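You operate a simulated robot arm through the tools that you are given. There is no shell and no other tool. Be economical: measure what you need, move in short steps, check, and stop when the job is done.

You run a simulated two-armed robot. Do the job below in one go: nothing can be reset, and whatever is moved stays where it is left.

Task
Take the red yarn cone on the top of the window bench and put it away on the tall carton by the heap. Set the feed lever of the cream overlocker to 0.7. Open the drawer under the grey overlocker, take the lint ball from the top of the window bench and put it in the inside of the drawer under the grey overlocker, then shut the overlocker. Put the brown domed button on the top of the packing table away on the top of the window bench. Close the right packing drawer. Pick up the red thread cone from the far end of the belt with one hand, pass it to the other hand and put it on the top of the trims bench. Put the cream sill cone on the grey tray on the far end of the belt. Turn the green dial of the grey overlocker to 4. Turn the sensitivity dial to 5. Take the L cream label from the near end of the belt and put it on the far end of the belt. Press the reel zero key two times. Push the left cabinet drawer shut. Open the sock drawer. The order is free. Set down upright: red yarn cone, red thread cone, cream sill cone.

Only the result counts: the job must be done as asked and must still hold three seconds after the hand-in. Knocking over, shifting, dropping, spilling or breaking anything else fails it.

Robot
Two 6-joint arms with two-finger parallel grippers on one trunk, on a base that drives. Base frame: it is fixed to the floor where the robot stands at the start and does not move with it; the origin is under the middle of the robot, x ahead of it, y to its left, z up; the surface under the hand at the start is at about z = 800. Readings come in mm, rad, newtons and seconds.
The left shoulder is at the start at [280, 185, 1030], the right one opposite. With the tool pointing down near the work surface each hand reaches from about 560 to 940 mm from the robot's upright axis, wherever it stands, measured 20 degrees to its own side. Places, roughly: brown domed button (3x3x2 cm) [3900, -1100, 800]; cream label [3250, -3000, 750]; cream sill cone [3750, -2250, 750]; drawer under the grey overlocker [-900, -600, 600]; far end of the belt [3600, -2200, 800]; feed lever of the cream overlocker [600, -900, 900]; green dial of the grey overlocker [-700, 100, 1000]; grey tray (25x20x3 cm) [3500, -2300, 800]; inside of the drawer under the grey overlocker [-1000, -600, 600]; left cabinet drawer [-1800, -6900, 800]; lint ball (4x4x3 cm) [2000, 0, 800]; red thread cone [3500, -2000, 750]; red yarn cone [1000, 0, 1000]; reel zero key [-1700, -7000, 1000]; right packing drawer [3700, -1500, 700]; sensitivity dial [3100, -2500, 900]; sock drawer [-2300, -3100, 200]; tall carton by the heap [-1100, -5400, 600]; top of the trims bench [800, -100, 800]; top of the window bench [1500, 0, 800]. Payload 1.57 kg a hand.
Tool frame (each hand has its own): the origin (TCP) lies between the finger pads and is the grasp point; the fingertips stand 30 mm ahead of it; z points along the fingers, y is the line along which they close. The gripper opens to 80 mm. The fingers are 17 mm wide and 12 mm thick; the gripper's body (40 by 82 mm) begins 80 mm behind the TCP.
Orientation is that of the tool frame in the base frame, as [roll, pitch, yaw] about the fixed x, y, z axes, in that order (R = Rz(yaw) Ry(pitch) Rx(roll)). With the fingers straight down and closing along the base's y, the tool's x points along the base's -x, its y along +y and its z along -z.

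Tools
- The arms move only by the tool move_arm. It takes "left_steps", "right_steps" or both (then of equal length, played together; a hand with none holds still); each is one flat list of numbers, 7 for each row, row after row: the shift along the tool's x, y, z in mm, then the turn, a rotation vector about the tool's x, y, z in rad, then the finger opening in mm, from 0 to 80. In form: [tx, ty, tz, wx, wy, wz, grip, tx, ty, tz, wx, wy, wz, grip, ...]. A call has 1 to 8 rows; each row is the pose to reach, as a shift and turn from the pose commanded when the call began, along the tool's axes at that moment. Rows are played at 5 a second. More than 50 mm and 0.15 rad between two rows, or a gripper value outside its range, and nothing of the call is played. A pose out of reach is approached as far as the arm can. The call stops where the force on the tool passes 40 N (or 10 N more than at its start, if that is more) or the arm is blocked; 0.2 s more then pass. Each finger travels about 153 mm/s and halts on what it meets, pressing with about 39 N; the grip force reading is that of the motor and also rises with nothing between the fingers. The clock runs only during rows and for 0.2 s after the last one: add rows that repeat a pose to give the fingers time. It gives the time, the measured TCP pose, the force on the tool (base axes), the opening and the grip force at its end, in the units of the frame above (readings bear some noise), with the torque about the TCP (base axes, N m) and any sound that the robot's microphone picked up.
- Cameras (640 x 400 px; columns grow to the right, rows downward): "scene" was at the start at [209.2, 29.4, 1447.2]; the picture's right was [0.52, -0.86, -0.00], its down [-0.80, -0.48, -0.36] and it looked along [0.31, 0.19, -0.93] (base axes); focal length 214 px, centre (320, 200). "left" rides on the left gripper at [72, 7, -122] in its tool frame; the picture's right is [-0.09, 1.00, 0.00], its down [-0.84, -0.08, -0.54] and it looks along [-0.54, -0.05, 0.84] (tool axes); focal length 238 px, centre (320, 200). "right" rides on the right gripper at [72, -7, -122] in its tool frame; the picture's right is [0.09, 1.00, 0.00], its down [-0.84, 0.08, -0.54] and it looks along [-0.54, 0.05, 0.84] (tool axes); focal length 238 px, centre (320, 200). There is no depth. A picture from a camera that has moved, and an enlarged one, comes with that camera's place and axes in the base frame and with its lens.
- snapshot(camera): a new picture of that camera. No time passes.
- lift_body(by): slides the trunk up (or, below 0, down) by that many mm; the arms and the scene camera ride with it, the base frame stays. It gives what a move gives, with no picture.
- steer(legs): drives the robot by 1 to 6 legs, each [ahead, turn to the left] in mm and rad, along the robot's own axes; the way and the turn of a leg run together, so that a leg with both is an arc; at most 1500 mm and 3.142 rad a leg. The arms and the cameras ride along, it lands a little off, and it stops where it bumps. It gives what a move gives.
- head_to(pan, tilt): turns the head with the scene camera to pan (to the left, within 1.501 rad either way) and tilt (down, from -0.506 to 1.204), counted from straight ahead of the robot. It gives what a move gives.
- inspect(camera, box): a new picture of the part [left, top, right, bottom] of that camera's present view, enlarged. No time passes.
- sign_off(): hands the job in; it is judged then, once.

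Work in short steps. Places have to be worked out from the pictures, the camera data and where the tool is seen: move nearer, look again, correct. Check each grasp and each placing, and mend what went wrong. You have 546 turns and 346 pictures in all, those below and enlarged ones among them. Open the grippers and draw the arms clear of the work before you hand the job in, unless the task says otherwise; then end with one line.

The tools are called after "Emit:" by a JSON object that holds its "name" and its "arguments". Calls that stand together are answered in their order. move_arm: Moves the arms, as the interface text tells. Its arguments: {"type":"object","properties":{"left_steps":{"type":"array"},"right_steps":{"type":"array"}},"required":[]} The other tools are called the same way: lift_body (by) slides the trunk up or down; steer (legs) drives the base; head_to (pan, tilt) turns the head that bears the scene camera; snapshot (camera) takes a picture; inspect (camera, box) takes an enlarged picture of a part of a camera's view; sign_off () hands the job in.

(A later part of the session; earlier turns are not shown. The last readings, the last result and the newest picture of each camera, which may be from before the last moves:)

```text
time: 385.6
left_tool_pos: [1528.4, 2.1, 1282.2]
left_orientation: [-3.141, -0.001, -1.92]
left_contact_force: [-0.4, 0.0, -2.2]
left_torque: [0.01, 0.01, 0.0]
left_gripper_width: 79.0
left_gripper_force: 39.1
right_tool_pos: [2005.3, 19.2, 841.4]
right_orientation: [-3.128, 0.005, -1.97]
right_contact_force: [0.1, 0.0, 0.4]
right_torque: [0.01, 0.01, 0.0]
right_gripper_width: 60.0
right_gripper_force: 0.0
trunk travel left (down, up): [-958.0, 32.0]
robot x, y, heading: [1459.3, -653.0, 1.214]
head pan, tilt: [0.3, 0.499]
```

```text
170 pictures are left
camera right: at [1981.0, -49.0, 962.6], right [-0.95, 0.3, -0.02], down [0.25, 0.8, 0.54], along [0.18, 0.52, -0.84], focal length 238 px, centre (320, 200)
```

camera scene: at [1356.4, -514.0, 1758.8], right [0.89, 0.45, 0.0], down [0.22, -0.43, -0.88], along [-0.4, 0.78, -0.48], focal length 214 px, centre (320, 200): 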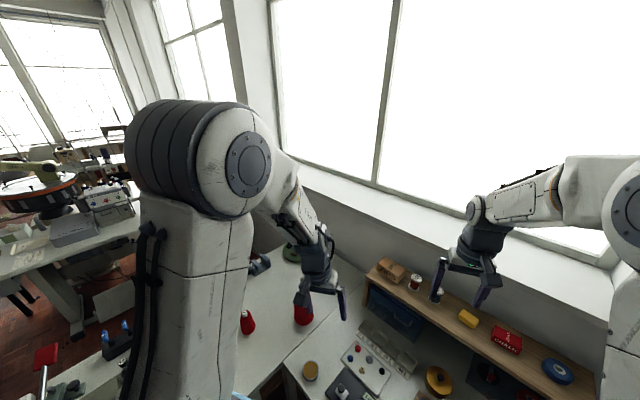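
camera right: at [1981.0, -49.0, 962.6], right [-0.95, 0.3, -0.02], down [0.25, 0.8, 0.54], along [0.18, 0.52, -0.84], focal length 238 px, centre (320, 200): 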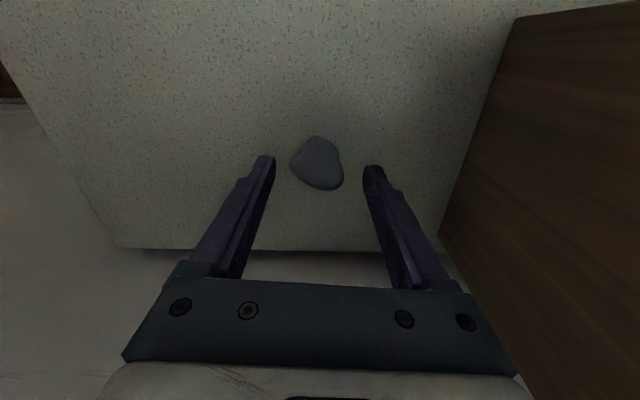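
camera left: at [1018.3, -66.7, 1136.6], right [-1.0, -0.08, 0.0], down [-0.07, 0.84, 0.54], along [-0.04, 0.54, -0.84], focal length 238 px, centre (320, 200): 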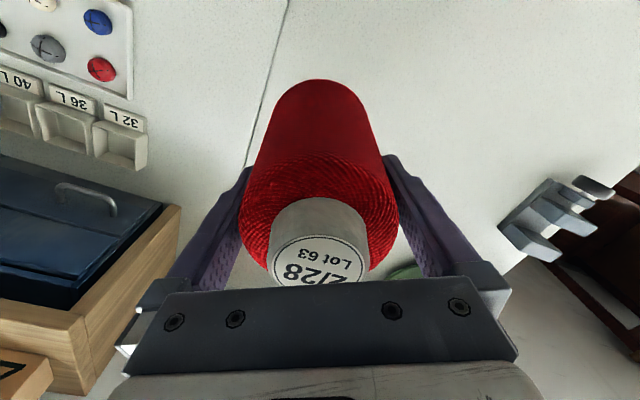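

Emit:
{"name": "lift_body", "arguments": {"by": -7}}

Emit:
{"name": "move_arm", "arguments": {"right_steps": [0, -1, 0, 0, 0, 0, 40, 0, -1, 0, 0, 0, 0, 20, 0, -1, 0, 0, 0, 0, 5, 0, -1, 0, 0, 0, 0, 5]}}

Emit:
{"name": "snapshot", "arguments": {"camera": "right"}}

```text
time: 386.1
left_tool_pos: [1525.8, 3.4, 1274.1]
left_orientation: [-3.139, -0.003, -1.921]
left_contact_force: [0.1, -0.8, -2.1]
left_torque: [0.02, -0.01, 0.01]
left_gripper_width: 79.0
left_gripper_force: 39.0
right_tool_pos: [2006.0, 20.5, 833.5]
right_orientation: [-3.126, 0.003, -1.969]
right_contact_force: [0.1, -0.3, 0.0]
right_torque: [0.0, 0.02, 0.0]
right_gripper_width: 60.1
right_gripper_force: 0.0
trunk travel left (down, up): [-951.0, 39.0]
robot x, y, heading: [1459.5, -656.7, 1.215]
head pan, tilt: [0.3, 0.499]
```

```text
time: 387.1
left_tool_pos: [1527.3, 3.7, 1273.5]
left_orientation: [-3.141, -0.001, -1.921]
left_contact_force: [-0.8, 0.3, -2.0]
left_torque: [0.0, -0.01, -0.01]
left_gripper_width: 79.3
left_gripper_force: 39.1
right_tool_pos: [2006.6, 19.0, 834.8]
right_orientation: [-3.126, 0.006, -1.97]
right_contact_force: [0.4, -0.6, -0.7]
right_torque: [-0.04, -0.03, -0.02]
right_gripper_width: 22.0
right_gripper_force: 34.8
trunk travel left (down, up): [-951.0, 39.0]
robot x, y, heading: [1462.3, -655.8, 1.214]
head pan, tilt: [0.3, 0.499]
```

```text
169 pictures are left
camera right: at [1982.0, -49.3, 955.6], right [-0.95, 0.3, -0.02], down [0.25, 0.8, 0.54], along [0.18, 0.52, -0.84], focal length 238 px, centre (320, 200)
```

right: 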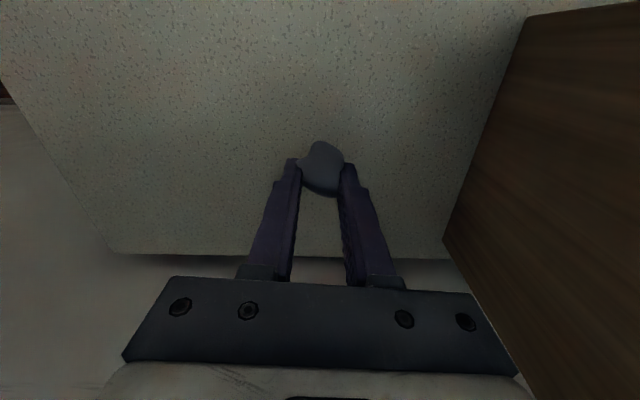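

Emit:
{"name": "move_arm", "arguments": {"right_steps": [0, 0, 0, 0, 0, 0, 40, 0, 0, 3, 0, 0, 0, 44, -4, 0, 4, 0, 0, 0, 44, -4, 0, 4, 0, 0, 0, 20, -4, 0, 4, 0, 0, 0, 0, -4, 0, 4, 0, 0, 0, 0]}}

Emit:
{"name": "move_arm", "arguments": {"right_steps": [0, 0, -20, 0, 0, 0, 0, 0, 0, -60, 0, 0, 0, 0]}}

Emit:
{"name": "inspect", "arguments": {"camera": "right", "box": [240, 110, 400, 230]}}

```text
time: 388.6
left_tool_pos: [1528.0, 3.0, 1274.4]
left_orientation: [-3.14, -0.001, -1.919]
left_contact_force: [-0.1, 0.6, -1.5]
left_torque: [0.03, 0.03, -0.02]
left_gripper_width: 79.0
left_gripper_force: 39.1
right_tool_pos: [2005.9, 19.5, 831.5]
right_orientation: [-3.128, 0.004, -1.97]
right_contact_force: [0.4, -0.5, -1.0]
right_torque: [0.01, 0.02, 0.03]
right_gripper_width: 20.3
right_gripper_force: 34.2
right hand out of reach, approached as far as the arm can: row 3, 4, 5, 6
trunk travel left (down, up): [-951.0, 39.0]
robot x, y, heading: [1460.7, -651.0, 1.217]
head pan, tilt: [0.3, 0.499]
```

```text
time: 389.1
left_tool_pos: [1527.8, 3.6, 1273.6]
left_orientation: [-3.141, 0.0, -1.92]
left_contact_force: [-1.1, -0.1, -2.0]
left_torque: [0.0, 0.01, -0.01]
left_gripper_width: 79.2
left_gripper_force: 39.2
right_tool_pos: [2016.7, 37.2, 883.5]
right_orientation: [-3.127, 0.003, -1.971]
right_contact_force: [-0.7, -0.7, 0.1]
right_torque: [0.0, -0.02, 0.0]
right_gripper_width: 19.8
right_gripper_force: 34.2
right hand out of reach, approached as far as the arm can: row 1, 2
trunk travel left (down, up): [-951.0, 39.0]
robot x, y, heading: [1460.2, -654.7, 1.218]
head pan, tilt: [0.3, 0.499]
```

```text
3.33 times, centred on (320, 170) of right
camera zoom: at [1992.1, -30.8, 1004.1], right [-0.95, 0.3, -0.02], down [0.25, 0.8, 0.54], along [0.18, 0.51, -0.84], focal length 794 px, centre (320, 300)
```

zoom: 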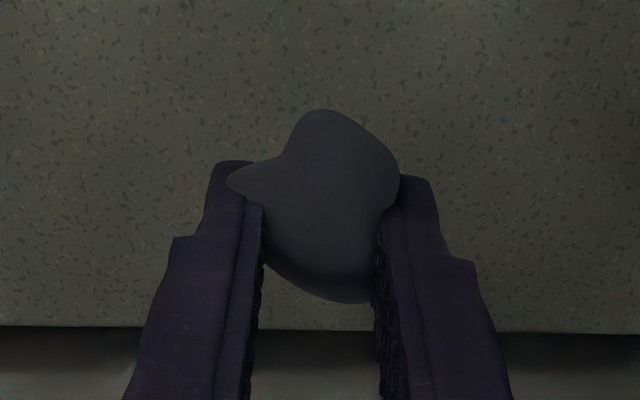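

Lint ball held. Raise the right hand, then back out along the aisle.

Emit:
{"name": "move_arm", "arguments": {"right_steps": [0, 0, -45, 0, 0, 0, 0, 10, 0, -90, 0, 0, 0, 0, 30, 0, -135, 0, 0, 0, 0, 55, 5, -175, 0, 0, 0, 0, 85, 10, -210, 0, 0, 0, 0, 115, 20, -245, 0, 0, 0, 0, 150, 30, -275, 0, 0, 0, 0]}}

Emit:
{"name": "lift_body", "arguments": {"by": 35}}

Emit:
{"name": "steer", "arguments": {"legs": [[0, 0.31], [-760, 0]]}}

```text
time: 390.8
left_tool_pos: [1527.0, 3.3, 1274.7]
left_orientation: [3.14, -0.004, -1.919]
left_contact_force: [-0.5, 0.3, -1.5]
left_torque: [0.03, 0.01, -0.01]
left_gripper_width: 78.9
left_gripper_force: 38.7
right_tool_pos: [2035.7, 77.9, 1037.4]
right_orientation: [-3.128, 0.002, -1.971]
right_contact_force: [-0.4, -1.2, 0.2]
right_torque: [0.0, -0.02, -0.02]
right_gripper_width: 23.8
right_gripper_force: 35.7
right hand out of reach, approached as far as the arm can: row 1, 2, 3, 4, 5, 6, 7
trunk travel left (down, up): [-951.0, 39.0]
robot x, y, heading: [1459.2, -650.7, 1.214]
head pan, tilt: [0.3, 0.499]
```

```text
time: 391.5
left_tool_pos: [1527.4, 3.5, 1308.8]
left_orientation: [3.141, -0.003, -1.92]
left_contact_force: [0.5, -0.4, -1.8]
left_torque: [-0.02, 0.02, -0.01]
left_gripper_width: 78.8
left_gripper_force: 39.6
right_tool_pos: [2036.2, 77.7, 1073.4]
right_orientation: [-3.125, 0.0, -1.971]
right_contact_force: [-0.5, 0.3, 0.6]
right_torque: [-0.07, -0.01, -0.01]
right_gripper_width: 23.9
right_gripper_force: 35.6
trunk travel left (down, up): [-986.0, 4.0]
robot x, y, heading: [1463.8, -655.1, 1.211]
head pan, tilt: [0.3, 0.499]
```

```text
time: 392.4
left_tool_pos: [1505.8, 4.8, 1308.8]
left_orientation: [-3.141, -0.004, -1.886]
left_contact_force: [0.2, -0.2, -3.1]
left_torque: [0.01, 0.0, 0.05]
left_gripper_width: 79.1
left_gripper_force: 38.7
right_tool_pos: [2015.9, 92.1, 1072.2]
right_orientation: [-3.121, -0.012, -1.946]
right_contact_force: [-3.7, -4.1, 1.5]
right_torque: [0.52, -0.4, 0.2]
right_gripper_width: 23.7
right_gripper_force: 35.6
trunk travel left (down, up): [-986.0, 4.0]
robot x, y, heading: [1461.7, -650.6, 1.253]
head pan, tilt: [0.3, 0.499]
stopped in leg 1: the force on the tool passed its limit at 81 N (the readings are from after the stop); the commanded pose is now the measured one
```

Emit:
{"name": "snapshot", "arguments": {"camera": "right"}}

Emit:
{"name": "head_to", "arguments": {"pan": -0.3, "tilt": 0.6}}

Emit:
{"name": "snapshot", "arguments": {"camera": "scene"}}

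```text
167 pictures are left
camera right: at [1993.5, 23.3, 1194.6], right [-0.96, 0.28, -0.02], down [0.23, 0.82, 0.53], along [0.16, 0.5, -0.85], focal length 238 px, centre (320, 200)
```

right: 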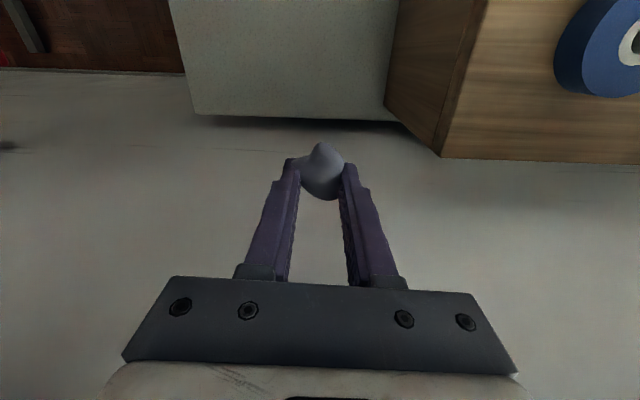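

```text
time: 393.4
left_tool_pos: [1506.3, 4.9, 1307.8]
left_orientation: [-3.141, -0.003, -1.886]
left_contact_force: [0.0, -0.4, -2.3]
left_torque: [0.0, 0.01, -0.04]
left_gripper_width: 78.8
left_gripper_force: 39.0
right_tool_pos: [2016.6, 89.8, 1072.9]
right_orientation: [-3.121, -0.013, -1.949]
right_contact_force: [-0.6, -2.9, -1.2]
right_torque: [0.33, -0.1, 0.05]
right_gripper_width: 23.5
right_gripper_force: 35.9
trunk travel left (down, up): [-986.0, 4.0]
robot x, y, heading: [1462.0, -653.9, 1.249]
head pan, tilt: [-0.3, 0.6]
```

```text
166 pictures are left
camera scene: at [1563.6, -430.2, 1752.8], right [0.81, -0.58, 0.0], down [-0.33, -0.46, -0.83], along [0.48, 0.67, -0.56], focal length 214 px, centre (320, 200)
```

scene: 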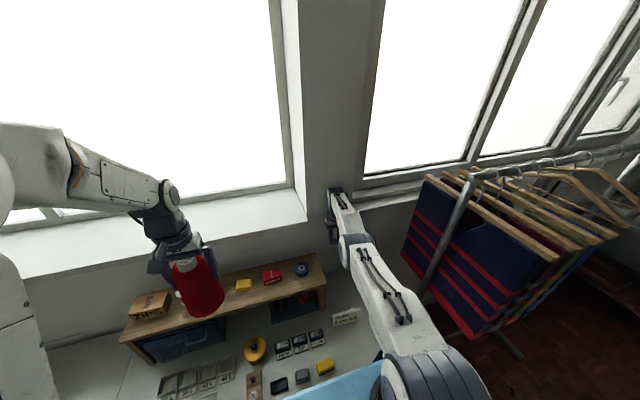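

Only the wall pillar was touched. Retract the right hand toward me.

Emit:
{"name": "move_arm", "arguments": {"right_steps": [40, 0, 0, 0, 0, 0, 0, 80, 0, 0, 0, 0, 0, 0, 120, 0, -10, 0, 0, 0, 0, 160, 0, -20, 0, 0, 0, 0, 200, 0, -40, 0, 0, 0, 0, 240, 0, -60, 0, 0, 0, 0, 280, 0, -80, 0, 0, 0, 0]}}

```text
time: 394.9
left_tool_pos: [1506.1, 5.9, 1308.1]
left_orientation: [3.141, -0.004, -1.888]
left_contact_force: [-1.3, 0.0, -3.2]
left_torque: [0.06, -0.01, 0.0]
left_gripper_width: 79.2
left_gripper_force: 38.8
right_tool_pos: [2016.6, 90.9, 1072.0]
right_orientation: [-3.12, -0.013, -1.948]
right_contact_force: [-0.7, -4.1, -1.8]
right_torque: [0.46, -0.1, 0.05]
right_gripper_width: 23.6
right_gripper_force: 36.1
right hand out of reach, approached as far as the arm can: row 1, 2, 3, 4, 5, 6, 7
trunk travel left (down, up): [-986.0, 4.0]
robot x, y, heading: [1460.5, -652.4, 1.245]
head pan, tilt: [-0.3, 0.6]
```

Emit:
{"name": "move_arm", "arguments": {"right_steps": [0, 0, 0, 0, -0.12, 0, 0, 0, 0, 0, 0, -0.24, 0, 0, 10, 0, 0, 0, -0.36, 0, 0, 30, 0, 0, 0, -0.45, 0, 0]}}

```text
time: 395.3
left_tool_pos: [1505.3, 3.7, 1311.1]
left_orientation: [-3.14, 0.0, -1.887]
left_contact_force: [-0.9, -0.7, -1.4]
left_torque: [0.04, -0.01, 0.03]
left_gripper_width: 79.0
left_gripper_force: 39.6
right_tool_pos: [2018.1, 93.0, 1070.6]
right_orientation: [-3.122, 0.016, -1.942]
right_contact_force: [-9.9, -18.3, 9.4]
right_torque: [1.94, -0.79, 0.48]
right_gripper_width: 23.7
right_gripper_force: 35.7
right hand out of reach, approached as far as the arm can: row 1
trunk travel left (down, up): [-986.0, 4.0]
robot x, y, heading: [1460.8, -655.1, 1.245]
head pan, tilt: [-0.3, 0.6]
stopped in row 1 (right hand): the force on the tool passed its limit at 56 N (the readings are from after the stop); the commanded pose is now the measured one
```

Emit:
{"name": "steer", "arguments": {"legs": [[-250, 0]]}}

Emit:
{"name": "move_arm", "arguments": {"right_steps": [0, 0, 30, 0, 0, 0, 0, 10, 0, 70, 0, 0, 0, 0, 40, 0, 100, 0, 0, 0, 0, 80, 0, 110, 0, 0, 0, 0]}}

```text
time: 397.1
left_tool_pos: [1425.8, -234.5, 1308.4]
left_orientation: [3.141, -0.003, -1.886]
left_contact_force: [0.1, -0.2, -2.1]
left_torque: [0.0, -0.03, -0.03]
left_gripper_width: 79.0
left_gripper_force: 38.7
right_tool_pos: [1938.4, -144.0, 1068.4]
right_orientation: [-3.123, 0.016, -1.943]
right_contact_force: [0.0, 0.1, 0.6]
right_torque: [-0.01, -0.01, 0.02]
right_gripper_width: 23.4
right_gripper_force: 35.8
trunk travel left (down, up): [-986.0, 4.0]
robot x, y, heading: [1381.9, -887.1, 1.249]
head pan, tilt: [-0.3, 0.6]
```

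```text
time: 398.1
left_tool_pos: [1425.6, -233.5, 1310.1]
left_orientation: [3.14, -0.004, -1.886]
left_contact_force: [0.4, 0.7, -2.8]
left_torque: [0.03, 0.01, -0.02]
left_gripper_width: 79.0
left_gripper_force: 39.0
right_tool_pos: [1932.9, -178.9, 945.0]
right_orientation: [-3.124, 0.015, -1.942]
right_contact_force: [-0.3, 0.1, 0.1]
right_torque: [-0.02, -0.02, -0.03]
right_gripper_width: 23.2
right_gripper_force: 35.7
right hand out of reach, approached as far as the arm can: row 1, 2, 3, 4
trunk travel left (down, up): [-986.0, 4.0]
robot x, y, heading: [1378.4, -893.7, 1.249]
head pan, tilt: [-0.3, 0.6]
```

Emit:
{"name": "move_arm", "arguments": {"right_steps": [20, 0, 0, 0, 0, 0, 0, 45, 0, 0, 0, 0, 0, 0, 85, 0, -10, 0, 0, 0, 0, 125, 0, -30, 0, 0, 0, 0, 165, 0, -55, 0, 0, 0, 0, 200, 0, -85, 0, 0, 0, 0]}}

```text
time: 399.5
left_tool_pos: [1425.6, -234.1, 1309.2]
left_orientation: [-3.14, -0.002, -1.886]
left_contact_force: [-0.8, 0.1, -1.5]
left_torque: [-0.01, 0.0, -0.01]
left_gripper_width: 78.9
left_gripper_force: 38.7
right_tool_pos: [1941.3, -188.1, 932.3]
right_orientation: [-3.123, 0.015, -1.943]
right_contact_force: [0.2, 0.1, 0.6]
right_torque: [0.04, 0.0, 0.02]
right_gripper_width: 23.3
right_gripper_force: 35.7
right hand out of reach, approached as far as the arm can: row 1, 2, 3, 4, 5, 6
trunk travel left (down, up): [-986.0, 4.0]
robot x, y, heading: [1378.4, -888.7, 1.25]
head pan, tilt: [-0.3, 0.6]
```

Emit:
{"name": "move_arm", "arguments": {"right_steps": [30, -30, -25, 0, 0, 0, 0, 60, -60, -50, 0, 0, 0, 0, 95, -80, -75, 0, 0, 0, 0, 135, -90, -100, 0, 0, 0, 0, 175, -90, -125, 0, 0, 0, 0, 215, -90, -150, 0, 0, 0, 0, 255, -90, -175, 0, 0, 0, 0, 295, -90, -200, 0, 0, 0, 0]}}

```text
time: 401.3
left_tool_pos: [1425.7, -234.1, 1308.5]
left_orientation: [-3.141, -0.003, -1.887]
left_contact_force: [-0.8, -0.3, -2.1]
left_torque: [0.0, -0.01, 0.01]
left_gripper_width: 79.0
left_gripper_force: 39.1
right_tool_pos: [2051.8, -248.4, 986.2]
right_orientation: [-3.123, 0.017, -1.942]
right_contact_force: [-0.2, -0.2, -0.5]
right_torque: [0.0, 0.02, 0.02]
right_gripper_width: 23.3
right_gripper_force: 35.1
right hand out of reach, approached as far as the arm can: row 1, 2, 3, 4, 5, 6, 7, 8
trunk travel left (down, up): [-986.0, 4.0]
robot x, y, heading: [1382.5, -894.7, 1.248]
head pan, tilt: [-0.3, 0.6]
```

The right arm is fully stretched (straight elbow). Back up further for room and bend it by pitching the hand.

Emit:
{"name": "steer", "arguments": {"legs": [[-200, 0]]}}

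Emit:
{"name": "move_arm", "arguments": {"right_steps": [0, 0, 0, 0, -0.13, 0, 0, 0, 0, 0, 0, -0.26, 0, 0, 0, 0, 0, 0, -0.39, 0, 0, 0, 0, 0, 0, -0.52, 0, 0, 10, 0, 0, 0, -0.6, 0, 0, 25, 0, 0, 0, -0.7, 0, 0]}}

```text
time: 402.9
left_tool_pos: [1361.7, -427.5, 1308.8]
left_orientation: [3.141, -0.004, -1.888]
left_contact_force: [0.2, -0.8, -1.8]
left_torque: [-0.03, -0.01, 0.0]
left_gripper_width: 79.1
left_gripper_force: 38.8
right_tool_pos: [1988.3, -441.2, 985.2]
right_orientation: [-3.125, 0.016, -1.943]
right_contact_force: [-0.8, -0.3, -0.5]
right_torque: [-0.01, 0.02, -0.03]
right_gripper_width: 23.0
right_gripper_force: 35.5
trunk travel left (down, up): [-986.0, 4.0]
robot x, y, heading: [1312.9, -1083.1, 1.245]
head pan, tilt: [-0.3, 0.6]
```

```text
time: 404.3
left_tool_pos: [1361.2, -425.7, 1308.8]
left_orientation: [-3.141, -0.002, -1.889]
left_contact_force: [-0.9, -0.6, -1.9]
left_torque: [0.01, -0.01, 0.03]
left_gripper_width: 78.9
left_gripper_force: 38.6
right_tool_pos: [2053.7, -390.6, 947.8]
right_orientation: [-3.121, 0.594, -1.933]
right_contact_force: [0.6, 0.8, 0.8]
right_torque: [0.0, 0.0, -0.04]
right_gripper_width: 23.0
right_gripper_force: 35.4
right hand out of reach, approached as far as the arm can: row 1, 2, 3, 4, 5, 6
trunk travel left (down, up): [-986.0, 4.0]
robot x, y, heading: [1317.6, -1085.6, 1.244]
head pan, tilt: [-0.3, 0.6]
```

Emit:
{"name": "move_arm", "arguments": {"right_steps": [25, 0, -17, 0, 0, 0, 0, 50, 0, -34, 0, 0, 0, 0, 83, 0, -56, 0, 0, 0, 0, 115, 0, -78, 0, 0, 0, 0]}}

```text
time: 405.3
left_tool_pos: [1361.0, -426.5, 1309.5]
left_orientation: [3.141, -0.002, -1.888]
left_contact_force: [-0.1, 0.1, -2.5]
left_torque: [0.03, 0.01, 0.03]
left_gripper_width: 78.9
left_gripper_force: 39.2
right_tool_pos: [2072.0, -445.3, 908.6]
right_orientation: [-3.125, 0.589, -1.933]
right_contact_force: [0.6, -0.5, -0.1]
right_torque: [-0.02, 0.01, 0.0]
right_gripper_width: 23.2
right_gripper_force: 35.1
right hand out of reach, approached as far as the arm can: row 1, 2, 3, 4
trunk travel left (down, up): [-986.0, 4.0]
robot x, y, heading: [1317.9, -1084.1, 1.249]
head pan, tilt: [-0.3, 0.6]
```

Emit:
{"name": "head_to", "arguments": {"pan": -0.6, "tilt": 0.5}}

Emit:
{"name": "snapshot", "arguments": {"camera": "scene"}}

```text
time: 406.1
left_tool_pos: [1361.0, -426.8, 1308.2]
left_orientation: [-3.141, -0.004, -1.888]
left_contact_force: [0.1, -1.2, -1.9]
left_torque: [0.02, -0.03, 0.02]
left_gripper_width: 79.0
left_gripper_force: 39.5
right_tool_pos: [2071.1, -445.0, 908.4]
right_orientation: [-3.123, 0.591, -1.932]
right_contact_force: [0.6, -1.1, -0.5]
right_torque: [-0.01, 0.01, 0.0]
right_gripper_width: 22.8
right_gripper_force: 35.1
trunk travel left (down, up): [-986.0, 4.0]
robot x, y, heading: [1317.6, -1085.5, 1.246]
head pan, tilt: [-0.6, 0.499]
```

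```text
165 pictures are left
camera scene: at [1440.0, -878.8, 1761.8], right [0.6, -0.8, 0.0], down [-0.38, -0.29, -0.88], along [0.7, 0.53, -0.48], focal length 214 px, centre (320, 200)
```

scene: 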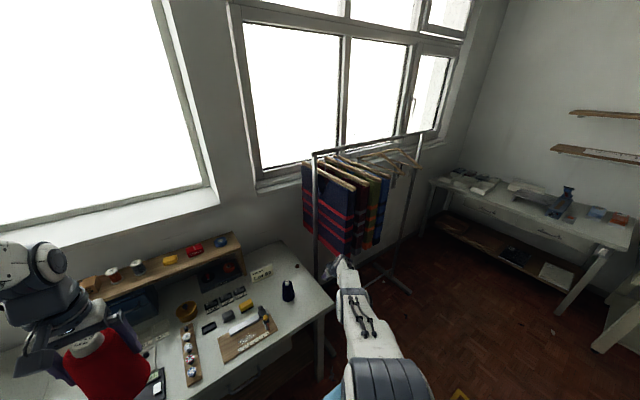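

Turn right so the stretched arm is over open floor, then pull it inward and down to bend the elbow.

Emit:
{"name": "steer", "arguments": {"legs": [[0, -0.75]]}}

Emit:
{"name": "move_arm", "arguments": {"right_steps": [15, 0, 45, 0, 0, 0, 0, 35, 0, 88, 0, 0, 0, 0, 70, 0, 115, 0, 0, 0, 0, 110, 0, 135, 0, 0, 0, 0, 150, 0, 145, 0, 0, 0, 0, 195, 0, 150, 0, 0, 0, 0, 240, 0, 150, 0, 0, 0, 0, 285, 0, 150, 0, 0, 0, 0]}}

```text
time: 408.5
left_tool_pos: [1795.1, -633.5, 1308.5]
left_orientation: [3.14, -0.003, -2.632]
left_contact_force: [-0.3, -0.2, -2.2]
left_torque: [0.03, -0.01, -0.02]
left_gripper_width: 79.0
left_gripper_force: 38.5
right_tool_pos: [2305.8, -1128.4, 909.3]
right_orientation: [-3.123, 0.59, -2.678]
right_contact_force: [-0.5, -0.1, 0.3]
right_torque: [0.01, -0.01, -0.02]
right_gripper_width: 22.8
right_gripper_force: 35.0
trunk travel left (down, up): [-986.0, 4.0]
robot x, y, heading: [1317.7, -1082.2, 0.499]
head pan, tilt: [-0.6, 0.499]
```

```text
time: 410.3
left_tool_pos: [1795.3, -635.6, 1309.7]
left_orientation: [3.14, -0.003, -2.633]
left_contact_force: [-0.5, -0.7, -2.4]
left_torque: [0.08, -0.02, 0.02]
left_gripper_width: 78.8
left_gripper_force: 39.2
right_tool_pos: [2132.3, -1215.5, 729.6]
right_orientation: [-3.125, 0.589, -2.678]
right_contact_force: [0.4, 0.0, 0.5]
right_torque: [0.03, 0.07, 0.04]
right_gripper_width: 22.8
right_gripper_force: 35.3
right hand out of reach, approached as far as the arm can: row 1, 2, 3, 4, 5, 6, 7, 8
trunk travel left (down, up): [-986.0, 4.0]
robot x, y, heading: [1315.8, -1085.5, 0.5]
head pan, tilt: [-0.6, 0.499]
```

Emit:
{"name": "move_arm", "arguments": {"right_steps": [35, 0, -23, 0, 0, 0, 0, 70, 0, -46, 0, 0, 0, 0, 105, 0, -69, 0, 0, 0, 0, 140, 0, -92, 0, 0, 0, 0, 175, 0, -115, 0, 0, 0, 0, 210, 0, -140, 0, 0, 0, 0]}}

```text
time: 411.7
left_tool_pos: [1796.2, -633.0, 1308.6]
left_orientation: [-3.142, -0.002, -2.634]
left_contact_force: [-0.7, 0.0, -1.9]
left_torque: [0.01, 0.01, 0.02]
left_gripper_width: 78.9
left_gripper_force: 39.1
right_tool_pos: [1912.5, -1340.4, 711.5]
right_orientation: [-3.128, 0.593, -2.679]
right_contact_force: [-0.4, -0.3, 0.0]
right_torque: [-0.01, 0.01, 0.01]
right_gripper_width: 22.5
right_gripper_force: 35.2
right hand out of reach, approached as far as the arm can: row 1, 4, 5, 6
trunk travel left (down, up): [-986.0, 4.0]
robot x, y, heading: [1312.5, -1087.2, 0.502]
head pan, tilt: [-0.6, 0.499]
```

Emit:
{"name": "move_arm", "arguments": {"right_steps": [-25, 0, -37, 0, 0, 0, 0, -50, 0, -75, 0, 0, 0, 0, -75, 0, -112, 0, 0, 0, 0, -100, 0, -150, 0, 0, 0, 0, -125, 0, -187, 0, 0, 0, 0, -150, 0, -225, 0, 0, 0, 0, -175, 0, -262, 0, 0, 0, 0, -200, 0, -299, 0, 0, 0, 0]}}

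```text
time: 413.5
left_tool_pos: [1796.7, -632.4, 1308.2]
left_orientation: [3.141, -0.003, -2.636]
left_contact_force: [0.7, 0.7, -2.2]
left_torque: [0.0, -0.02, 0.02]
left_gripper_width: 79.0
left_gripper_force: 38.9
right_tool_pos: [1923.7, -1361.8, 1084.9]
right_orientation: [-3.135, 0.588, -2.682]
right_contact_force: [-0.2, -0.5, -0.1]
right_torque: [0.0, 0.01, 0.0]
right_gripper_width: 22.5
right_gripper_force: 34.9
right hand out of reach, approached as far as the arm can: row 1, 2, 3, 4, 5, 6, 7, 8
trunk travel left (down, up): [-986.0, 4.0]
robot x, y, heading: [1313.9, -1088.0, 0.495]
head pan, tilt: [-0.6, 0.499]
```

Emit:
{"name": "move_arm", "arguments": {"right_steps": [-38, 15, 25, 0, 0, 0, 0, -76, 30, 50, 0, 0, 0, 0, -114, 50, 75, 0, 0, 0, 0, -150, 75, 100, 0, 0, 0, 0, -186, 100, 124, 0, 0, 0, 0, -220, 125, 147, 0, 0, 0, 0]}}

Emit:
{"name": "move_arm", "arguments": {"right_steps": [0, 0, 0, 0, 0.12, 0, 0, 0, 0, 0, 0, 0.24, 0, 0, 0, 0, 0, 0, 0.36, 0, 0, 0, 0, 0, 0, 0.48, 0, 0, 0, 0, 0, 0, 0.588, 0, 0]}}

```text
refused: row 4 steps farther than a row can; nothing moved
```

```text
time: 414.7
left_tool_pos: [1798.0, -634.5, 1308.9]
left_orientation: [-3.141, -0.003, -2.634]
left_contact_force: [-0.1, 0.2, -2.5]
left_torque: [-0.01, -0.03, -0.02]
left_gripper_width: 78.8
left_gripper_force: 38.5
right_tool_pos: [1924.1, -1358.8, 1085.0]
right_orientation: [-3.124, 0.003, -2.686]
right_contact_force: [-1.4, 0.1, -0.2]
right_torque: [0.02, 0.01, 0.02]
right_gripper_width: 22.5
right_gripper_force: 35.2
trunk travel left (down, up): [-986.0, 4.0]
robot x, y, heading: [1317.6, -1083.6, 0.502]
head pan, tilt: [-0.6, 0.499]
```

Emit:
{"name": "move_arm", "arguments": {"right_steps": [-30, 15, -30, 0, 0, 0, 0, -50, 30, -60, 0, 0, 0, 0, -60, 45, -100, 0, 0, 0, 0, -60, 60, -140, 0, 0, 0, 0, -60, 60, -180, 0, 0, 0, 0]}}

Emit:
{"name": "inspect", "arguments": {"camera": "right", "box": [200, 100, 440, 250]}}

```text
time: 415.9
left_tool_pos: [1797.0, -633.0, 1308.8]
left_orientation: [-3.141, -0.003, -2.633]
left_contact_force: [-0.6, 0.5, -2.1]
left_torque: [0.0, -0.02, 0.02]
left_gripper_width: 79.0
left_gripper_force: 39.0
right_tool_pos: [1949.5, -1276.3, 1262.2]
right_orientation: [-3.126, 0.002, -2.689]
right_contact_force: [-0.4, 0.3, 0.8]
right_torque: [-0.01, 0.02, 0.02]
right_gripper_width: 22.2
right_gripper_force: 35.2
trunk travel left (down, up): [-986.0, 4.0]
robot x, y, heading: [1312.7, -1087.6, 0.497]
head pan, tilt: [-0.6, 0.499]
```

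```text
2.67 times, centred on (320, 175) of right
camera zoom: at [1886.6, -1312.1, 1383.2], right [-0.52, 0.85, -0.02], down [0.71, 0.44, 0.54], along [0.47, 0.27, -0.84], focal length 636 px, centre (320, 267)
```

zoom: 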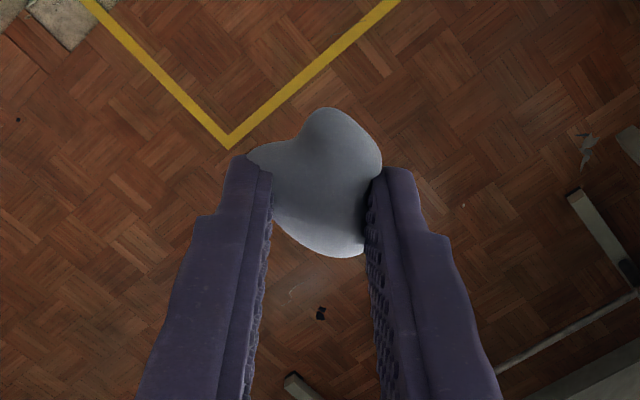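

Emit:
{"name": "steer", "arguments": {"legs": [[0, -1.87], [430, 0], [0, -0.51], [930, 0]]}}

```text
time: 428.9
left_tool_pos: [1069.8, -3043.6, 1308.0]
left_orientation: [-3.14, -0.004, 1.262]
left_contact_force: [0.6, 0.0, -2.8]
left_torque: [0.0, 0.03, 0.03]
left_gripper_width: 78.7
left_gripper_force: 39.5
right_tool_pos: [518.4, -2679.0, 1261.7]
right_orientation: [-3.126, 0.004, 1.209]
right_contact_force: [1.3, 0.5, 1.0]
right_torque: [0.04, 0.01, 0.02]
right_gripper_width: 21.9
right_gripper_force: 35.2
trunk travel left (down, up): [-986.0, 4.0]
robot x, y, heading: [1113.4, -2384.0, -1.892]
head pan, tilt: [-0.6, 0.499]
```

Emit:
{"name": "steer", "arguments": {"legs": [[0, -0.85], [565, 0], [0, -0.61], [1350, 0]]}}

Emit:
{"name": "head_to", "arguments": {"pan": -0.6, "tilt": 0.5}}

Emit:
{"name": "snapshot", "arguments": {"camera": "scene"}}

```text
time: 442.3
left_tool_pos: [-1378.4, -2322.8, 1307.6]
left_orientation: [3.141, -0.004, -0.216]
left_contact_force: [0.4, -0.6, -1.8]
left_torque: [0.01, 0.01, 0.01]
left_gripper_width: 78.6
left_gripper_force: 39.1
right_tool_pos: [-1067.6, -1737.9, 1261.3]
right_orientation: [-3.127, 0.002, -0.269]
right_contact_force: [-0.2, -0.3, 0.2]
right_torque: [-0.01, 0.01, -0.01]
right_gripper_width: 21.4
right_gripper_force: 34.3
trunk travel left (down, up): [-986.0, 4.0]
robot x, y, heading: [-718.0, -2299.1, 2.917]
head pan, tilt: [-0.6, 0.499]
```

```text
time: 442.9
left_tool_pos: [-1378.2, -2321.4, 1308.5]
left_orientation: [3.141, -0.002, -0.217]
left_contact_force: [0.7, 0.9, -2.3]
left_torque: [-0.03, 0.0, 0.02]
left_gripper_width: 78.7
left_gripper_force: 39.2
right_tool_pos: [-1068.1, -1736.8, 1261.6]
right_orientation: [-3.125, 0.001, -0.27]
right_contact_force: [-1.2, 0.0, -0.7]
right_torque: [0.02, 0.01, -0.01]
right_gripper_width: 21.0
right_gripper_force: 34.5
trunk travel left (down, up): [-986.0, 4.0]
robot x, y, heading: [-717.4, -2305.6, 2.917]
head pan, tilt: [-0.6, 0.499]
```

```text
163 pictures are left
camera scene: at [-934.6, -2198.2, 1761.8], right [0.73, 0.68, 0.0], down [0.32, -0.35, -0.88], along [-0.6, 0.64, -0.48], focal length 214 px, centre (320, 200)
```

scene: 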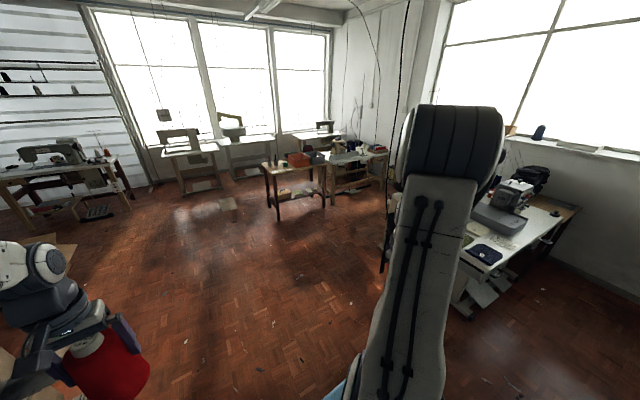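

Emit:
{"name": "steer", "arguments": {"legs": [[0, -1.5], [250, 0]]}}

Emit:
{"name": "head_to", "arguments": {"pan": 0.0, "tilt": 0.6}}

Emit:
{"name": "snapshot", "arguments": {"camera": "scene"}}

```text
time: 448.4
left_tool_pos: [-743.2, -1394.8, 1309.2]
left_orientation: [3.141, -0.003, -1.719]
left_contact_force: [-0.7, 0.3, -2.4]
left_torque: [0.01, 0.01, 0.01]
left_gripper_width: 78.8
left_gripper_force: 38.7
right_tool_pos: [-140.2, -1666.3, 1261.8]
right_orientation: [-3.126, 0.001, -1.773]
right_contact_force: [0.0, -1.3, 0.6]
right_torque: [-0.04, 0.03, 0.03]
right_gripper_width: 21.2
right_gripper_force: 34.6
trunk travel left (down, up): [-986.0, 4.0]
robot x, y, heading: [-678.8, -2054.0, 1.414]
head pan, tilt: [-0.6, 0.499]
```

```text
time: 449.4
left_tool_pos: [-743.5, -1394.9, 1307.9]
left_orientation: [3.141, -0.003, -1.719]
left_contact_force: [-1.0, 0.5, -2.3]
left_torque: [0.01, -0.02, -0.02]
left_gripper_width: 78.6
left_gripper_force: 39.7
right_tool_pos: [-139.0, -1666.5, 1261.5]
right_orientation: [-3.127, 0.001, -1.774]
right_contact_force: [-0.7, -0.2, 1.0]
right_torque: [0.0, 0.01, 0.03]
right_gripper_width: 21.1
right_gripper_force: 34.3
trunk travel left (down, up): [-986.0, 4.0]
robot x, y, heading: [-676.7, -2055.7, 1.414]
head pan, tilt: [0.0, 0.6]
```

```text
162 pictures are left
camera scene: at [-638.4, -1807.5, 1752.8], right [0.99, -0.16, 0.0], down [-0.09, -0.56, -0.83], along [0.13, 0.81, -0.56], focal length 214 px, centre (320, 200)
```

scene: 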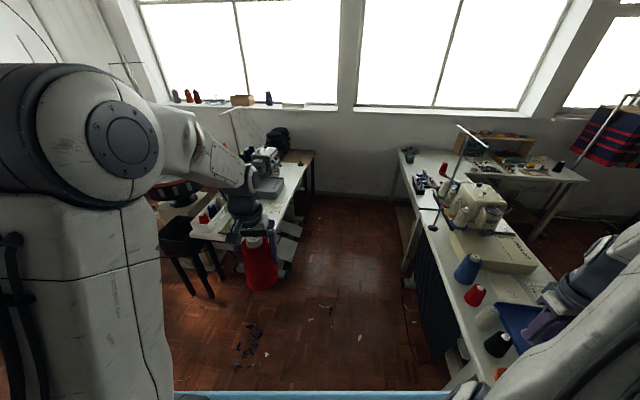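

Emit:
{"name": "inspect", "arguments": {"camera": "scene", "box": [140, 120, 340, 300]}}

```text
2.22 times, centred on (240, 210) of scene
camera zoom: at [-638.4, -1807.5, 1752.8], right [0.99, -0.16, 0.0], down [-0.09, -0.56, -0.83], along [0.13, 0.81, -0.56], focal length 477 px, centre (498, 178)
```

zoom: 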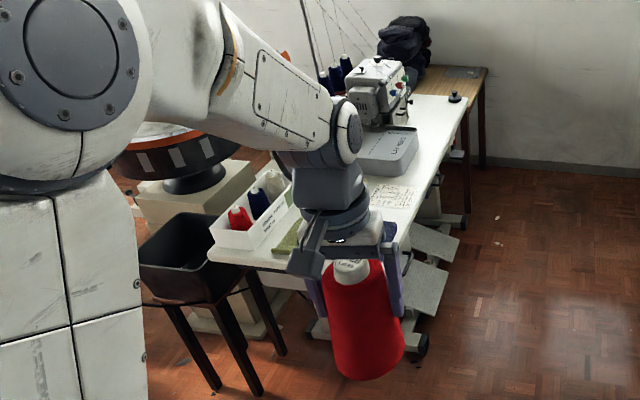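

The grey bench's drawer faces the pocket. I'll drive to a spot south of it and set the lint ball down on the bench first to free the right hand.

Emit:
{"name": "steer", "arguments": {"legs": [[650, 0]]}}

Emit:
{"name": "head_to", "arguments": {"pan": 0.5, "tilt": 0.8}}

Emit:
{"name": "snapshot", "arguments": {"camera": "scene"}}

Emit:
{"name": "snapshot", "arguments": {"camera": "left"}}

```text
time: 453.0
left_tool_pos: [-645.3, -759.4, 1308.6]
left_orientation: [-3.141, -0.001, -1.715]
left_contact_force: [-0.1, 0.0, -1.9]
left_torque: [-0.02, -0.01, -0.02]
left_gripper_width: 78.5
left_gripper_force: 39.4
right_tool_pos: [-41.9, -1027.5, 1260.5]
right_orientation: [-3.127, 0.0, -1.769]
right_contact_force: [-0.1, -0.2, -0.3]
right_torque: [-0.01, -0.01, 0.0]
right_gripper_width: 20.7
right_gripper_force: 34.5
trunk travel left (down, up): [-986.0, 4.0]
robot x, y, heading: [-574.8, -1418.0, 1.413]
head pan, tilt: [0.0, 0.6]
```

```text
time: 453.9
left_tool_pos: [-645.0, -758.4, 1309.1]
left_orientation: [-3.141, -0.004, -1.716]
left_contact_force: [-0.3, 0.0, -2.7]
left_torque: [0.02, -0.06, 0.03]
left_gripper_width: 78.6
left_gripper_force: 39.2
right_tool_pos: [-41.5, -1027.7, 1261.6]
right_orientation: [-3.124, 0.002, -1.769]
right_contact_force: [-0.2, 0.2, 0.1]
right_torque: [-0.01, 0.0, -0.05]
right_gripper_width: 20.7
right_gripper_force: 34.3
trunk travel left (down, up): [-986.0, 4.0]
robot x, y, heading: [-582.7, -1417.9, 1.416]
head pan, tilt: [0.499, 0.799]
```

```text
160 pictures are left
camera scene: at [-580.1, -1182.0, 1735.9], right [0.94, 0.34, 0.0], down [0.24, -0.67, -0.7], along [-0.24, 0.66, -0.72], focal length 214 px, centre (320, 200)
```

scene: 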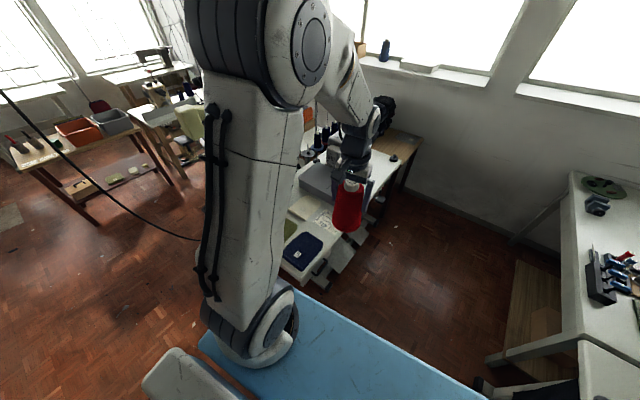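

```text
159 pictures are left
camera left: at [-662.5, -829.1, 1431.6], right [-0.97, 0.24, 0.0], down [0.2, 0.82, 0.54], along [0.13, 0.52, -0.84], focal length 238 px, centre (320, 200)
```

left: 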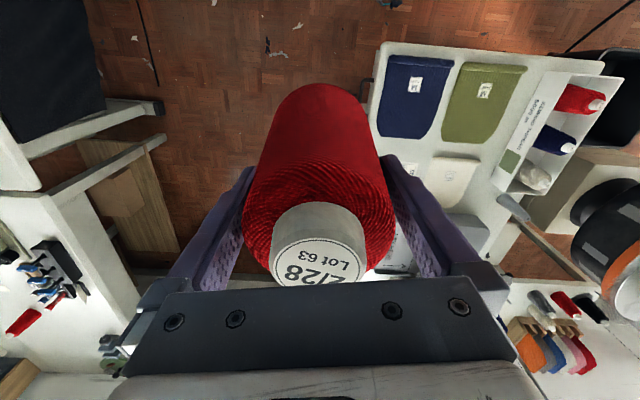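

Emit:
{"name": "steer", "arguments": {"legs": [[0, 0.78]]}}

Emit:
{"name": "head_to", "arguments": {"pan": -0.3, "tilt": 0.8}}

Emit:
{"name": "snapshot", "arguments": {"camera": "scene"}}

Emit:
{"name": "snapshot", "arguments": {"camera": "right"}}

```text
time: 456.4
left_tool_pos: [-1082.9, -989.5, 1308.7]
left_orientation: [3.141, -0.003, -0.948]
left_contact_force: [-0.6, -0.3, -2.4]
left_torque: [0.05, 0.0, -0.02]
left_gripper_width: 78.8
left_gripper_force: 38.9
right_tool_pos: [-461.2, -763.5, 1261.6]
right_orientation: [-3.127, 0.002, -1.004]
right_contact_force: [-0.1, -0.6, 0.2]
right_torque: [0.02, 0.03, 0.03]
right_gripper_width: 20.6
right_gripper_force: 34.5
trunk travel left (down, up): [-986.0, 4.0]
robot x, y, heading: [-580.7, -1419.0, 2.186]
head pan, tilt: [0.499, 0.799]
```

```text
time: 457.5
left_tool_pos: [-1082.4, -988.7, 1308.3]
left_orientation: [-3.14, -0.003, -0.95]
left_contact_force: [-0.2, 0.9, -1.2]
left_torque: [0.01, -0.02, 0.0]
left_gripper_width: 78.7
left_gripper_force: 38.8
right_tool_pos: [-461.1, -763.1, 1261.3]
right_orientation: [-3.126, 0.003, -1.003]
right_contact_force: [-0.2, 0.2, -0.9]
right_torque: [-0.02, 0.03, 0.03]
right_gripper_width: 20.8
right_gripper_force: 34.4
trunk travel left (down, up): [-986.0, 4.0]
robot x, y, heading: [-578.3, -1416.7, 2.189]
head pan, tilt: [-0.3, 0.799]
```

```text
158 pictures are left
camera scene: at [-694.8, -1208.6, 1735.9], right [0.95, 0.31, 0.0], down [0.22, -0.68, -0.7], along [-0.22, 0.66, -0.72], focal length 214 px, centre (320, 200)
```

scene: 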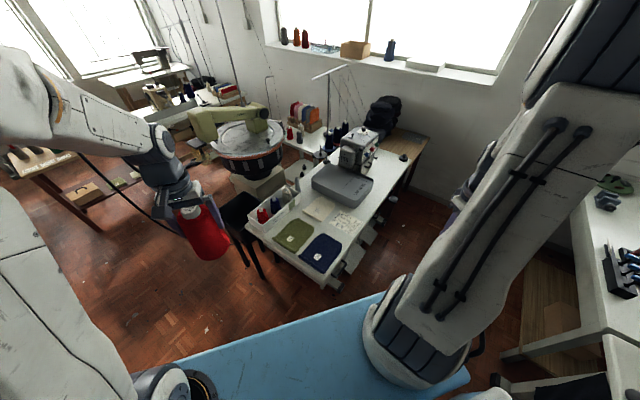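

```text
157 pictures are left
camera right: at [-419.9, -822.1, 1382.7], right [-0.79, -0.61, -0.02], down [-0.52, 0.66, 0.54], along [-0.32, 0.44, -0.84], focal length 238 px, centre (320, 200)
```

right: 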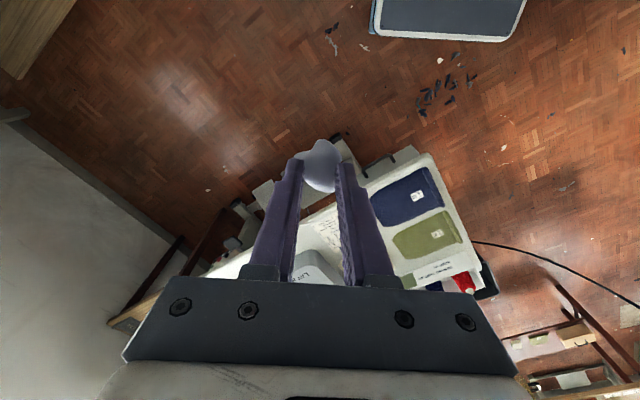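

Emit:
{"name": "inspect", "arguments": {"camera": "scene", "box": [230, 110, 450, 290]}}

```text
2.22 times, centred on (340, 200) of scene
camera zoom: at [-694.8, -1208.6, 1735.9], right [0.95, 0.31, 0.0], down [0.22, -0.68, -0.7], along [-0.22, 0.66, -0.72], focal length 477 px, centre (276, 200)
```

zoom: 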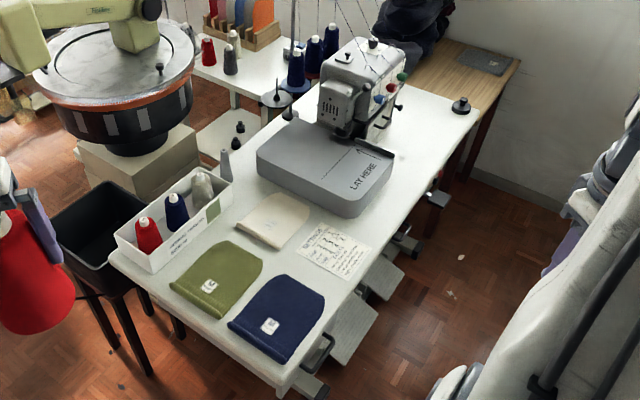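

Plan: lay the lint ball on the navy pad at the bench end, freeing the right hand. Lower the trunk and move there.

Emit:
{"name": "lift_body", "arguments": {"by": -200}}

Emit:
{"name": "move_arm", "arguments": {"right_steps": [-28, 30, 0, 0, 0, 0, 0, -56, 60, 0, 0, 0, 0, 0, -84, 91, 0, 0, 0, 0, 0, -112, 121, 0, 0, 0, 0, 0, -140, 152, 0, 0, 0, 0, 0, -168, 182, 0, 0, 0, 0, 0, -196, 213, 0, 0, 0, 0, 0, -224, 243, 0, 0, 0, 0, 0]}}

Emit:
{"name": "move_arm", "arguments": {"right_steps": [-26, 29, 10, 0, 0, 0, 0, -53, 58, 20, 0, 0, 0, 0, -53, 58, 65, 0, 0, 0, 0, -53, 58, 110, 0, 0, 0, 0, -53, 58, 155, 0, 0, 0, 0, -53, 58, 180, 0, 0, 0, 0]}}

Emit:
{"name": "snapshot", "arguments": {"camera": "right"}}

```text
time: 459.7
left_tool_pos: [-1083.1, -989.2, 1109.6]
left_orientation: [-3.142, -0.004, -0.951]
left_contact_force: [0.5, -0.6, -1.8]
left_torque: [-0.02, 0.0, -0.02]
left_gripper_width: 78.4
left_gripper_force: 38.8
right_tool_pos: [-461.8, -764.3, 1061.8]
right_orientation: [-3.126, 0.0, -1.004]
right_contact_force: [0.0, -0.6, -0.8]
right_torque: [0.02, 0.03, 0.02]
right_gripper_width: 20.3
right_gripper_force: 34.5
trunk travel left (down, up): [-786.0, 204.0]
robot x, y, heading: [-582.0, -1413.3, 2.186]
head pan, tilt: [-0.3, 0.799]
```

```text
time: 461.5
left_tool_pos: [-1083.2, -989.8, 1108.4]
left_orientation: [3.14, -0.006, -0.949]
left_contact_force: [0.3, 1.0, -1.6]
left_torque: [0.02, 0.03, 0.02]
left_gripper_width: 78.4
left_gripper_force: 39.2
right_tool_pos: [-788.3, -707.7, 1057.8]
right_orientation: [-3.126, 0.002, -1.004]
right_contact_force: [-0.4, 0.6, -0.2]
right_torque: [-0.01, 0.01, 0.01]
right_gripper_width: 20.7
right_gripper_force: 34.1
trunk travel left (down, up): [-786.0, 204.0]
robot x, y, heading: [-578.3, -1415.0, 2.183]
head pan, tilt: [-0.3, 0.799]
```

```text
time: 462.9
left_tool_pos: [-1082.8, -990.1, 1107.9]
left_orientation: [-3.141, -0.004, -0.949]
left_contact_force: [-0.3, -0.3, -1.8]
left_torque: [-0.02, 0.0, 0.02]
left_gripper_width: 78.3
left_gripper_force: 38.8
right_tool_pos: [-862.6, -691.3, 878.2]
right_orientation: [-3.124, 0.004, -1.002]
right_contact_force: [0.2, -0.1, -0.6]
right_torque: [0.01, 0.01, 0.02]
right_gripper_width: 20.4
right_gripper_force: 34.1
trunk travel left (down, up): [-786.0, 204.0]
robot x, y, heading: [-583.0, -1417.7, 2.186]
head pan, tilt: [-0.3, 0.799]
```

```text
155 pictures are left
camera right: at [-819.7, -749.8, 999.2], right [-0.79, -0.61, -0.02], down [-0.52, 0.66, 0.54], along [-0.32, 0.44, -0.84], focal length 238 px, centre (320, 200)
```

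right: 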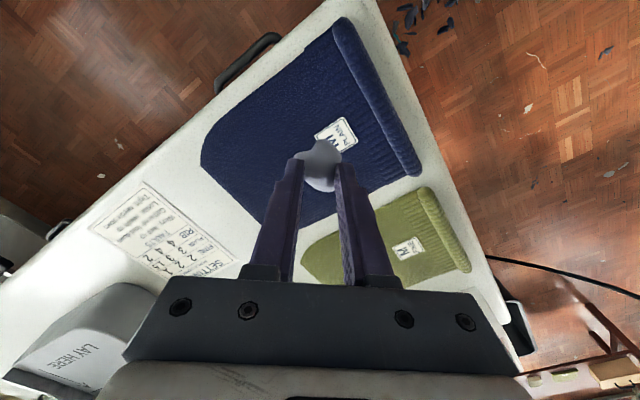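

Emit:
{"name": "move_arm", "arguments": {"right_steps": [0, 0, 20, 0, 0, 0, 0, 0, 0, 30, 0, 0, 0, 0, 0, 0, 34, 0, 0, 0, 0, 0, 0, 37, 0, 0, 0, 0]}}

```text
time: 463.9
left_tool_pos: [-1083.3, -989.7, 1108.3]
left_orientation: [3.141, -0.005, -0.949]
left_contact_force: [0.0, -0.1, -2.0]
left_torque: [0.01, 0.01, 0.01]
left_gripper_width: 78.9
left_gripper_force: 39.2
right_tool_pos: [-862.2, -690.3, 841.2]
right_orientation: [-3.128, 0.001, -1.003]
right_contact_force: [-0.3, 0.0, -0.1]
right_torque: [-0.05, 0.0, -0.01]
right_gripper_width: 20.2
right_gripper_force: 33.7
trunk travel left (down, up): [-786.0, 204.0]
robot x, y, heading: [-575.7, -1413.5, 2.185]
head pan, tilt: [-0.3, 0.799]
```

Emit:
{"name": "move_arm", "arguments": {"right_steps": [0, 0, 2, 0, 0, 0, 0, 0, 0, 4, 0, 0, 0, 0, 0, 0, 6, 0, 0, 0, 0]}}

Emit:
{"name": "inspect", "arguments": {"camera": "right", "box": [220, 90, 420, 230]}}

```text
time: 464.7
left_tool_pos: [-1083.0, -989.3, 1108.0]
left_orientation: [3.141, -0.003, -0.95]
left_contact_force: [0.9, 0.4, -2.7]
left_torque: [0.0, -0.02, -0.01]
left_gripper_width: 78.7
left_gripper_force: 38.8
right_tool_pos: [-861.3, -688.7, 835.0]
right_orientation: [-3.125, 0.004, -1.003]
right_contact_force: [-0.2, 0.1, -0.8]
right_torque: [0.02, 0.02, 0.01]
right_gripper_width: 20.4
right_gripper_force: 34.5
trunk travel left (down, up): [-786.0, 204.0]
robot x, y, heading: [-580.0, -1418.6, 2.184]
head pan, tilt: [-0.3, 0.799]
```

```text
2.86 times, centred on (320, 160) of right
camera zoom: at [-820.2, -748.1, 956.2], right [-0.79, -0.61, -0.02], down [-0.52, 0.66, 0.54], along [-0.32, 0.44, -0.84], focal length 681 px, centre (320, 314)
```

zoom: 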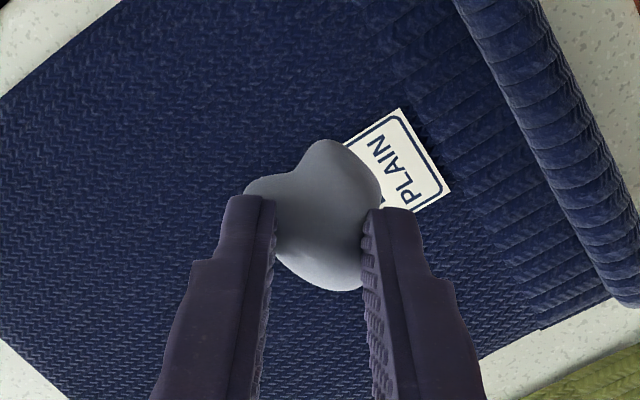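

Emit:
{"name": "move_arm", "arguments": {"right_steps": [0, 0, 3, 0, 0, 0, 0, 0, 0, 6, 0, 0, 0, 0, 0, 0, 9, 0, 0, 0, 0]}}

```text
time: 465.5
left_tool_pos: [-1083.5, -988.8, 1108.1]
left_orientation: [-3.141, -0.003, -0.949]
left_contact_force: [0.0, -0.5, -2.2]
left_torque: [0.01, 0.0, 0.03]
left_gripper_width: 78.6
left_gripper_force: 39.0
right_tool_pos: [-862.1, -688.3, 825.7]
right_orientation: [-3.128, 0.004, -1.004]
right_contact_force: [-0.1, -0.5, 0.4]
right_torque: [0.0, 0.02, 0.0]
right_gripper_width: 20.5
right_gripper_force: 34.4
trunk travel left (down, up): [-786.0, 204.0]
robot x, y, heading: [-580.3, -1414.9, 2.184]
head pan, tilt: [-0.3, 0.799]
```

Emit:
{"name": "move_arm", "arguments": {"right_steps": [0, 0, 3, 0, 0, 0, 0, 0, 0, 6, 0, 0, 0, 0, 0, 0, 9, 0, 0, 0, 0, 0, 0, 12, 0, 0, 0, 0]}}

Emit:
{"name": "inspect", "arguments": {"camera": "right", "box": [220, 90, 420, 230]}}

```text
time: 466.5
left_tool_pos: [-1083.5, -990.7, 1110.0]
left_orientation: [3.141, -0.003, -0.948]
left_contact_force: [0.9, -0.3, -2.3]
left_torque: [-0.03, 0.02, -0.01]
left_gripper_width: 78.6
left_gripper_force: 38.8
right_tool_pos: [-862.0, -689.1, 816.4]
right_orientation: [-3.124, 0.007, -1.003]
right_contact_force: [4.6, -4.0, 31.2]
right_torque: [-0.33, -0.22, 0.01]
right_gripper_width: 20.7
right_gripper_force: 34.7
trunk travel left (down, up): [-786.0, 204.0]
robot x, y, heading: [-577.6, -1419.0, 2.181]
head pan, tilt: [-0.3, 0.799]
```

```text
2.86 times, centred on (320, 160) of right
camera zoom: at [-820.5, -748.0, 937.5], right [-0.79, -0.61, -0.02], down [-0.52, 0.66, 0.55], along [-0.32, 0.44, -0.84], focal length 681 px, centre (320, 314)
```

zoom: 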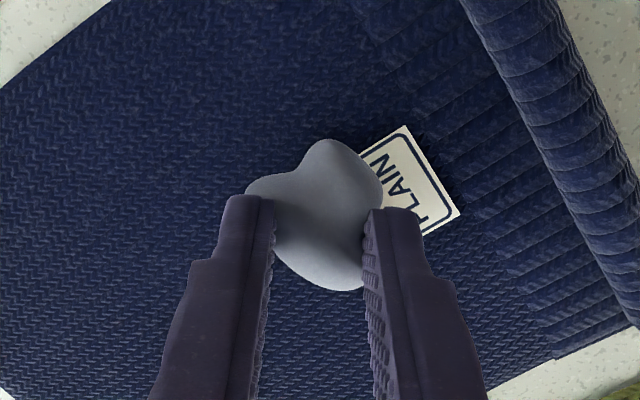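

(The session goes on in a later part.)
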